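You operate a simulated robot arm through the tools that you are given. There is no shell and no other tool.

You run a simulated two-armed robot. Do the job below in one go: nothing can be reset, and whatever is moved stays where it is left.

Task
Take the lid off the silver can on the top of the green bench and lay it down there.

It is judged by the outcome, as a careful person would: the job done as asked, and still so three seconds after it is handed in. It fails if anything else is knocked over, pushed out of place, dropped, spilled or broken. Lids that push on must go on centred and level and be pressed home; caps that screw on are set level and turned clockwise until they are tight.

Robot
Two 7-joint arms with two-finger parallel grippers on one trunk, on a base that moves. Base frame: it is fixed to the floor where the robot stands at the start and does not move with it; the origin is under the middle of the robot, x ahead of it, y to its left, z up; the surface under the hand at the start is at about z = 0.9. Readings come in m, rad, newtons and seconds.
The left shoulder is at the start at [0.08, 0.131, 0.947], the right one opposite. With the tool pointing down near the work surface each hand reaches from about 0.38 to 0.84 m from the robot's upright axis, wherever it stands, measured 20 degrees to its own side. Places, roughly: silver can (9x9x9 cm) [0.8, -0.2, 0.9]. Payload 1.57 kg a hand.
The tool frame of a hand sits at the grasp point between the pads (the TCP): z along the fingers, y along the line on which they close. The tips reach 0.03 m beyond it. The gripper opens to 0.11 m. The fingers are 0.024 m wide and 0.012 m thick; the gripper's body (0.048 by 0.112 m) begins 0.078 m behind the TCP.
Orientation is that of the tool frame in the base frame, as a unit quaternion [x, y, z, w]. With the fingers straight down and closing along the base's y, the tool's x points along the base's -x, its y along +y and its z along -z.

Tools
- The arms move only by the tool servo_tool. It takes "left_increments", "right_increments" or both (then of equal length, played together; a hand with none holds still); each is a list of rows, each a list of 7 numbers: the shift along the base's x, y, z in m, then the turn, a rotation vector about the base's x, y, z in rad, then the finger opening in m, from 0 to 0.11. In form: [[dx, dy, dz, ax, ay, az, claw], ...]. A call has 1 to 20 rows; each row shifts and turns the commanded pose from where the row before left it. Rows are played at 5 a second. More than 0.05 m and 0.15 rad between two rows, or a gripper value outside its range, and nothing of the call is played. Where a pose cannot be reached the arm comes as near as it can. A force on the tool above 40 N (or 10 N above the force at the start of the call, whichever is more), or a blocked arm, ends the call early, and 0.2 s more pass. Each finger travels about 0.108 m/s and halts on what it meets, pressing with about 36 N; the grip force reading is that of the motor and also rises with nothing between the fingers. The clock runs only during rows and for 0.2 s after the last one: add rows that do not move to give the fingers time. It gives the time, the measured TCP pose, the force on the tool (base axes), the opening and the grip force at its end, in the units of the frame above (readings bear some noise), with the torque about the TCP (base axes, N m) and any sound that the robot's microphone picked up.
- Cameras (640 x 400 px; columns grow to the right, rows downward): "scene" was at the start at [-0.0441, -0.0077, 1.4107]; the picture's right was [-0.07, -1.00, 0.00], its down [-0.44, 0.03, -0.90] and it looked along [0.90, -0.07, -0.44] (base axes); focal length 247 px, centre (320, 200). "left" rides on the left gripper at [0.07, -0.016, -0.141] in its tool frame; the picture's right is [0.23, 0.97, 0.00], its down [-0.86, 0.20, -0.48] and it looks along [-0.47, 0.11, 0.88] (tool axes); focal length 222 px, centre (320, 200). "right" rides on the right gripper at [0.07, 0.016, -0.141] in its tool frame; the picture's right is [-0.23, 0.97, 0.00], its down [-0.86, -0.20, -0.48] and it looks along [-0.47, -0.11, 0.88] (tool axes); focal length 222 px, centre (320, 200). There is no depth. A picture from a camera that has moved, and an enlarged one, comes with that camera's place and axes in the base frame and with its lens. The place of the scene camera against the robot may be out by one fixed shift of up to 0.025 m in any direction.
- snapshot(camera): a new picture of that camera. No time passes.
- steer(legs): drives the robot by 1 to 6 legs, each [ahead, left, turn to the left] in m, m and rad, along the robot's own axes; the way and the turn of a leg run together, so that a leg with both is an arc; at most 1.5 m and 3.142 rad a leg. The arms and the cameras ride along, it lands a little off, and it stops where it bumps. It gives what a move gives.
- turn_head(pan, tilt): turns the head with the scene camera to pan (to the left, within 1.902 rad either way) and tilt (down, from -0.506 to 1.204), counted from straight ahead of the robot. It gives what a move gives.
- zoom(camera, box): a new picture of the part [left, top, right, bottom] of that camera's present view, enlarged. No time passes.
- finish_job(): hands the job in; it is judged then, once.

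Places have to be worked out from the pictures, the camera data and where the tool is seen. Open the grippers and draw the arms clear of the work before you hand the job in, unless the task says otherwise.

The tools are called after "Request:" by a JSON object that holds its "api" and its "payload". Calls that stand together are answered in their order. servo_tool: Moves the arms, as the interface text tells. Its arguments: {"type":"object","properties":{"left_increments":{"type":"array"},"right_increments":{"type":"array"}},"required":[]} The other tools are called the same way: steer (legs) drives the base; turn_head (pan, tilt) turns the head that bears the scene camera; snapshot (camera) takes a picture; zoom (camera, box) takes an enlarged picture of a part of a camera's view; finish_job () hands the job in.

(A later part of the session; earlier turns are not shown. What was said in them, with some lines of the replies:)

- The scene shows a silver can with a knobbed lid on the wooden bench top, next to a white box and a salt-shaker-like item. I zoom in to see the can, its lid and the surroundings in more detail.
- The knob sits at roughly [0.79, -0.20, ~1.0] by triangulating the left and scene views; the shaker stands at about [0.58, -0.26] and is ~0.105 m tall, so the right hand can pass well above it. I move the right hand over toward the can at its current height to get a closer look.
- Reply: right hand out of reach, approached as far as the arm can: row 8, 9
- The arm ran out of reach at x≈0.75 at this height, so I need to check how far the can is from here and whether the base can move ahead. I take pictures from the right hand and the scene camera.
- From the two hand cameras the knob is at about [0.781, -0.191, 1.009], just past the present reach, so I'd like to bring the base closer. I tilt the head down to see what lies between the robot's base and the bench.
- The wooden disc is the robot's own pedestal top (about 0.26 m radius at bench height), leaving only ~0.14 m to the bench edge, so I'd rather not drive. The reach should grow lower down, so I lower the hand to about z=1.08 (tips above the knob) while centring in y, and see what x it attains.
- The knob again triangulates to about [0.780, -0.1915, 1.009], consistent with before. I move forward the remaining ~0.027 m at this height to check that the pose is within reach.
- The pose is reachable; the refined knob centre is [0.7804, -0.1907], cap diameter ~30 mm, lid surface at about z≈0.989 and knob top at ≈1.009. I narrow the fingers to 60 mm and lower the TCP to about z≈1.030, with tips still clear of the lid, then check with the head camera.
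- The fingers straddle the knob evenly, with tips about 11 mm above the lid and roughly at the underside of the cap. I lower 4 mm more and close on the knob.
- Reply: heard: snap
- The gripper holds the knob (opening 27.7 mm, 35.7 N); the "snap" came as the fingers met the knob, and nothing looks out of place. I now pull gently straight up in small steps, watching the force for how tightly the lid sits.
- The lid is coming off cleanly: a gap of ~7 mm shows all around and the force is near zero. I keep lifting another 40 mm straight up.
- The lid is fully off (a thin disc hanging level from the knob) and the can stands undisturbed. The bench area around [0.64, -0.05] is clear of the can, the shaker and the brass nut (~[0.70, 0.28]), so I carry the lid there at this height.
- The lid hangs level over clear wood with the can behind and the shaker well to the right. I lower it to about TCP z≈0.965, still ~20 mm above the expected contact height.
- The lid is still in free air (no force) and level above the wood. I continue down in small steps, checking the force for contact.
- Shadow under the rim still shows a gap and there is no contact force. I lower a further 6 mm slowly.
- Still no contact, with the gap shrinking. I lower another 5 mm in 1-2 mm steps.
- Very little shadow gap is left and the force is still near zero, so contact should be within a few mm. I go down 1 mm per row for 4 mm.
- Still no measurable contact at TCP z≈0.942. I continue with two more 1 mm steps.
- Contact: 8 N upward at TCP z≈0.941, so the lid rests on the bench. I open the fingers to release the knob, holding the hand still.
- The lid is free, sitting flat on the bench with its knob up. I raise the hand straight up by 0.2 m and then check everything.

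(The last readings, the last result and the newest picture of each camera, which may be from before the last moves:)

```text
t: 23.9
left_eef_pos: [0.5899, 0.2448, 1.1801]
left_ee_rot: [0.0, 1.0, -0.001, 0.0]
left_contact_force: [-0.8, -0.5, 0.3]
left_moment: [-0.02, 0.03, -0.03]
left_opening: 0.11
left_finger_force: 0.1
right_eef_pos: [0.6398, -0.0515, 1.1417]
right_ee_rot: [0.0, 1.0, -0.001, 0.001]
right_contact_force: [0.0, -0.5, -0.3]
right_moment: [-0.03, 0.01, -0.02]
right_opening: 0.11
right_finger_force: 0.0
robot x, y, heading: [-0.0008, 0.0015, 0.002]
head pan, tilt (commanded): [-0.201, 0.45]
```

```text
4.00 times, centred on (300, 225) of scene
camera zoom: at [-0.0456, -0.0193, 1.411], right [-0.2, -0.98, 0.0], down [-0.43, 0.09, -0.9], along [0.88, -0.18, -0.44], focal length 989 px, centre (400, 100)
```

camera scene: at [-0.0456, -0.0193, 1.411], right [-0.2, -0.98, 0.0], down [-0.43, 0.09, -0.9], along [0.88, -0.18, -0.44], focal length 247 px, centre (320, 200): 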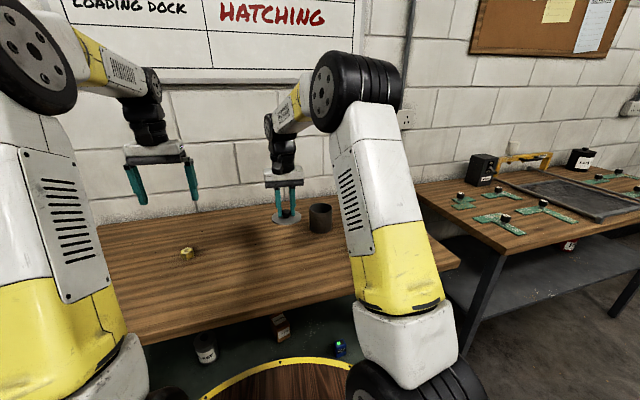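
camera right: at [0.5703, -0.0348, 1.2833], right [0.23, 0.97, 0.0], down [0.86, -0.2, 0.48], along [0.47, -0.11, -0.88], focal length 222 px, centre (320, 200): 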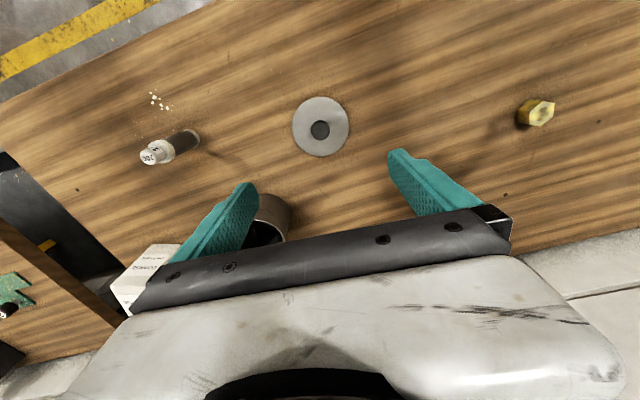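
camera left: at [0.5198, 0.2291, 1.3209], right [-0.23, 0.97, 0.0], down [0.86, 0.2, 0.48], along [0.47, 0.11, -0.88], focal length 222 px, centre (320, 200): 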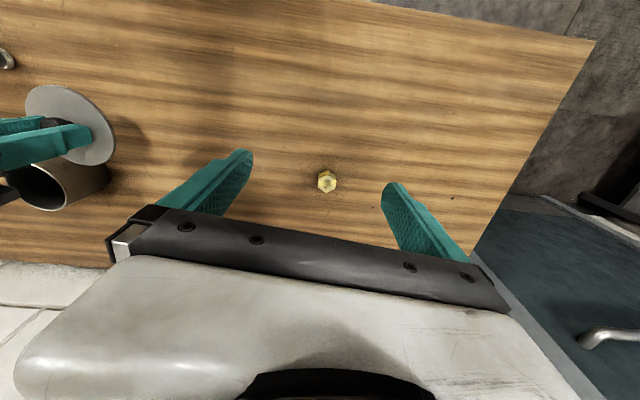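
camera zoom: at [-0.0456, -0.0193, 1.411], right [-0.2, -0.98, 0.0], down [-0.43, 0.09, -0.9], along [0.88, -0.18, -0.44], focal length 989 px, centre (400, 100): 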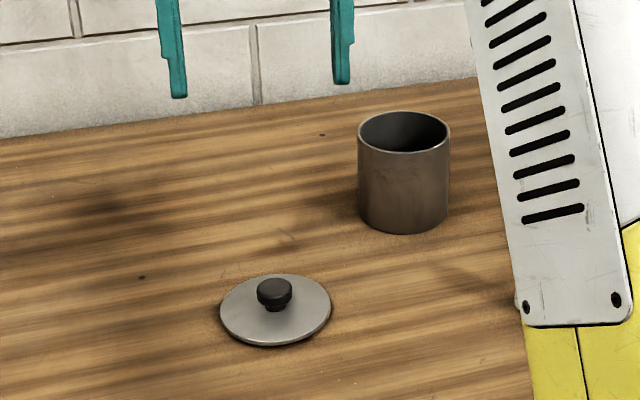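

The lid lies flat on the bench beside the open, upright can. I draw the right arm back to near its starting place, high above the shaker (tips ≥1.14 m against its ~1.01 m top).

Request:
{"api": "servo_tool", "payload": {"right_increments": [[0, 0, 0.02, 0, 0, 0, 0.11], [-0.006, -0.015, 0.01, 0, 0, 0, 0.11], [-0.014, -0.025, 0, 0, 0, 0, 0.11], [-0.02, -0.035, 0, 0, 0, 0, 0.11], [-0.02, -0.035, 0, 0, 0, 0, 0.11], [-0.02, -0.035, 0, 0, 0, 0, 0.11], [-0.02, -0.035, 0, 0, 0, 0, 0.11], [-0.02, -0.035, 0, 0, 0, 0, 0.11], [-0.014, -0.02, 0, 0, 0, 0, 0.11], [-0.01, -0.01, 0, 0, 0, 0, 0.11], [0, 0, 0, 0, 0, 0, 0.11]]}}

Request:
{"api": "snapshot", "payload": {"camera": "scene"}}

Request:
{"api": "zoom", "payload": {"camera": "scene", "box": [220, 170, 420, 295]}}

Request:
{"api": "snapshot", "payload": {"camera": "right"}}

```text
t: 26.3
left_eef_pos: [0.5902, 0.245, 1.1795]
left_ee_rot: [0.0, 1.0, 0.0, 0.0]
left_contact_force: [0.3, 0.1, -0.2]
left_moment: [0.0, -0.02, -0.02]
left_opening: 0.11
left_finger_force: 0.0
right_eef_pos: [0.4947, -0.2958, 1.1719]
right_ee_rot: [0.001, 1.0, 0.0, 0.0]
right_contact_force: [-0.2, -0.3, -0.3]
right_moment: [0.0, 0.0, 0.02]
right_opening: 0.1101
right_finger_force: 0.0
robot x, y, heading: [-0.0002, -0.0005, 0.002]
head pan, tilt (commanded): [-0.201, 0.45]
```

```text
taken
camera scene: at [-0.0457, -0.0193, 1.411], right [-0.2, -0.98, 0.0], down [-0.43, 0.09, -0.9], along [0.88, -0.18, -0.44], focal length 247 px, centre (320, 200)
```

scene: 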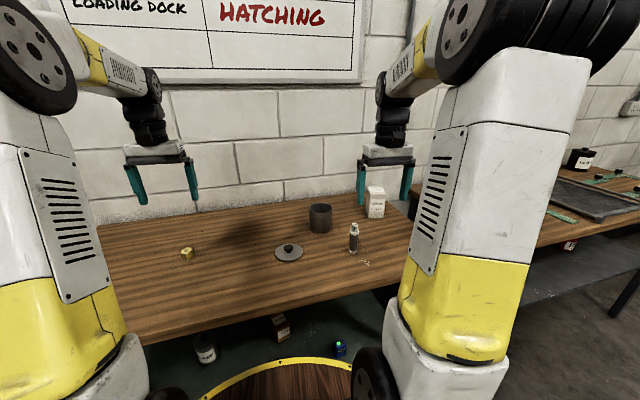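

```text
3.20 times, centred on (320, 232) of scene
camera zoom: at [-0.0457, -0.0193, 1.411], right [-0.2, -0.98, 0.0], down [-0.43, 0.09, -0.9], along [0.88, -0.18, -0.44], focal length 792 px, centre (320, 96)
```

zoom: 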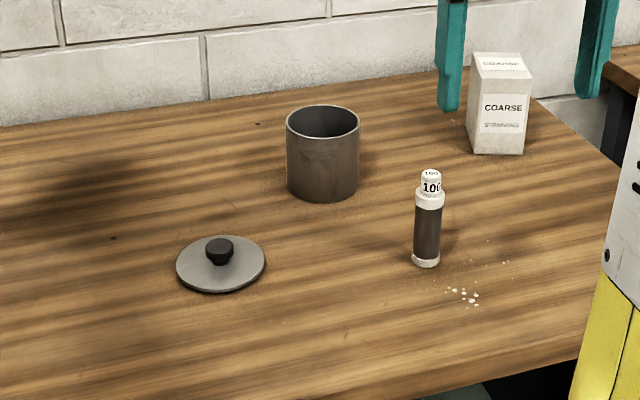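

```text
taken
camera right: at [0.4254, -0.2798, 1.3128], right [0.23, 0.97, 0.0], down [0.86, -0.2, 0.48], along [0.47, -0.11, -0.88], focal length 222 px, centre (320, 200)
```

right: 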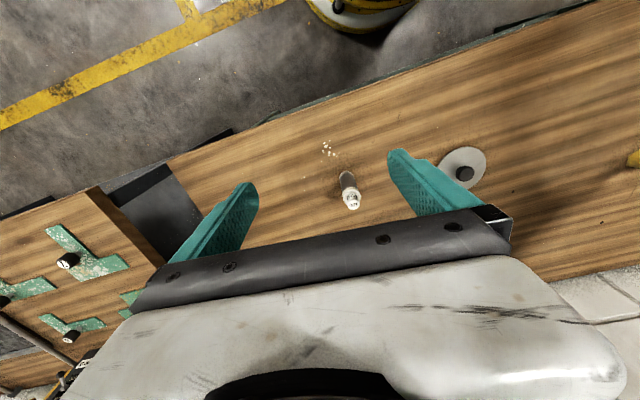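

The lid lies flat on the green-edged bench, the can stands open in its original place, and the shaker, box and nut are unmoved. Both grippers are open and clear of the work, so I hand the job in.

Request:
{"api": "finish_job", "payload": {}}

```text
The job is handed in.
```

The lid is off the silver can and lies flat on the top of the green bench, knob up, in front of the can and a little to its left.

The can stands open and upright where it was. In the last pictures the shaker, the box and the brass nut have not moved. I did not drive the base; both grippers are open and the arms are drawn clear.

The microphone picked up a "snap" as the fingers closed on the knob. The lid then lifted with almost no force, and neither the knob nor the lid looks damaged in the pictures.
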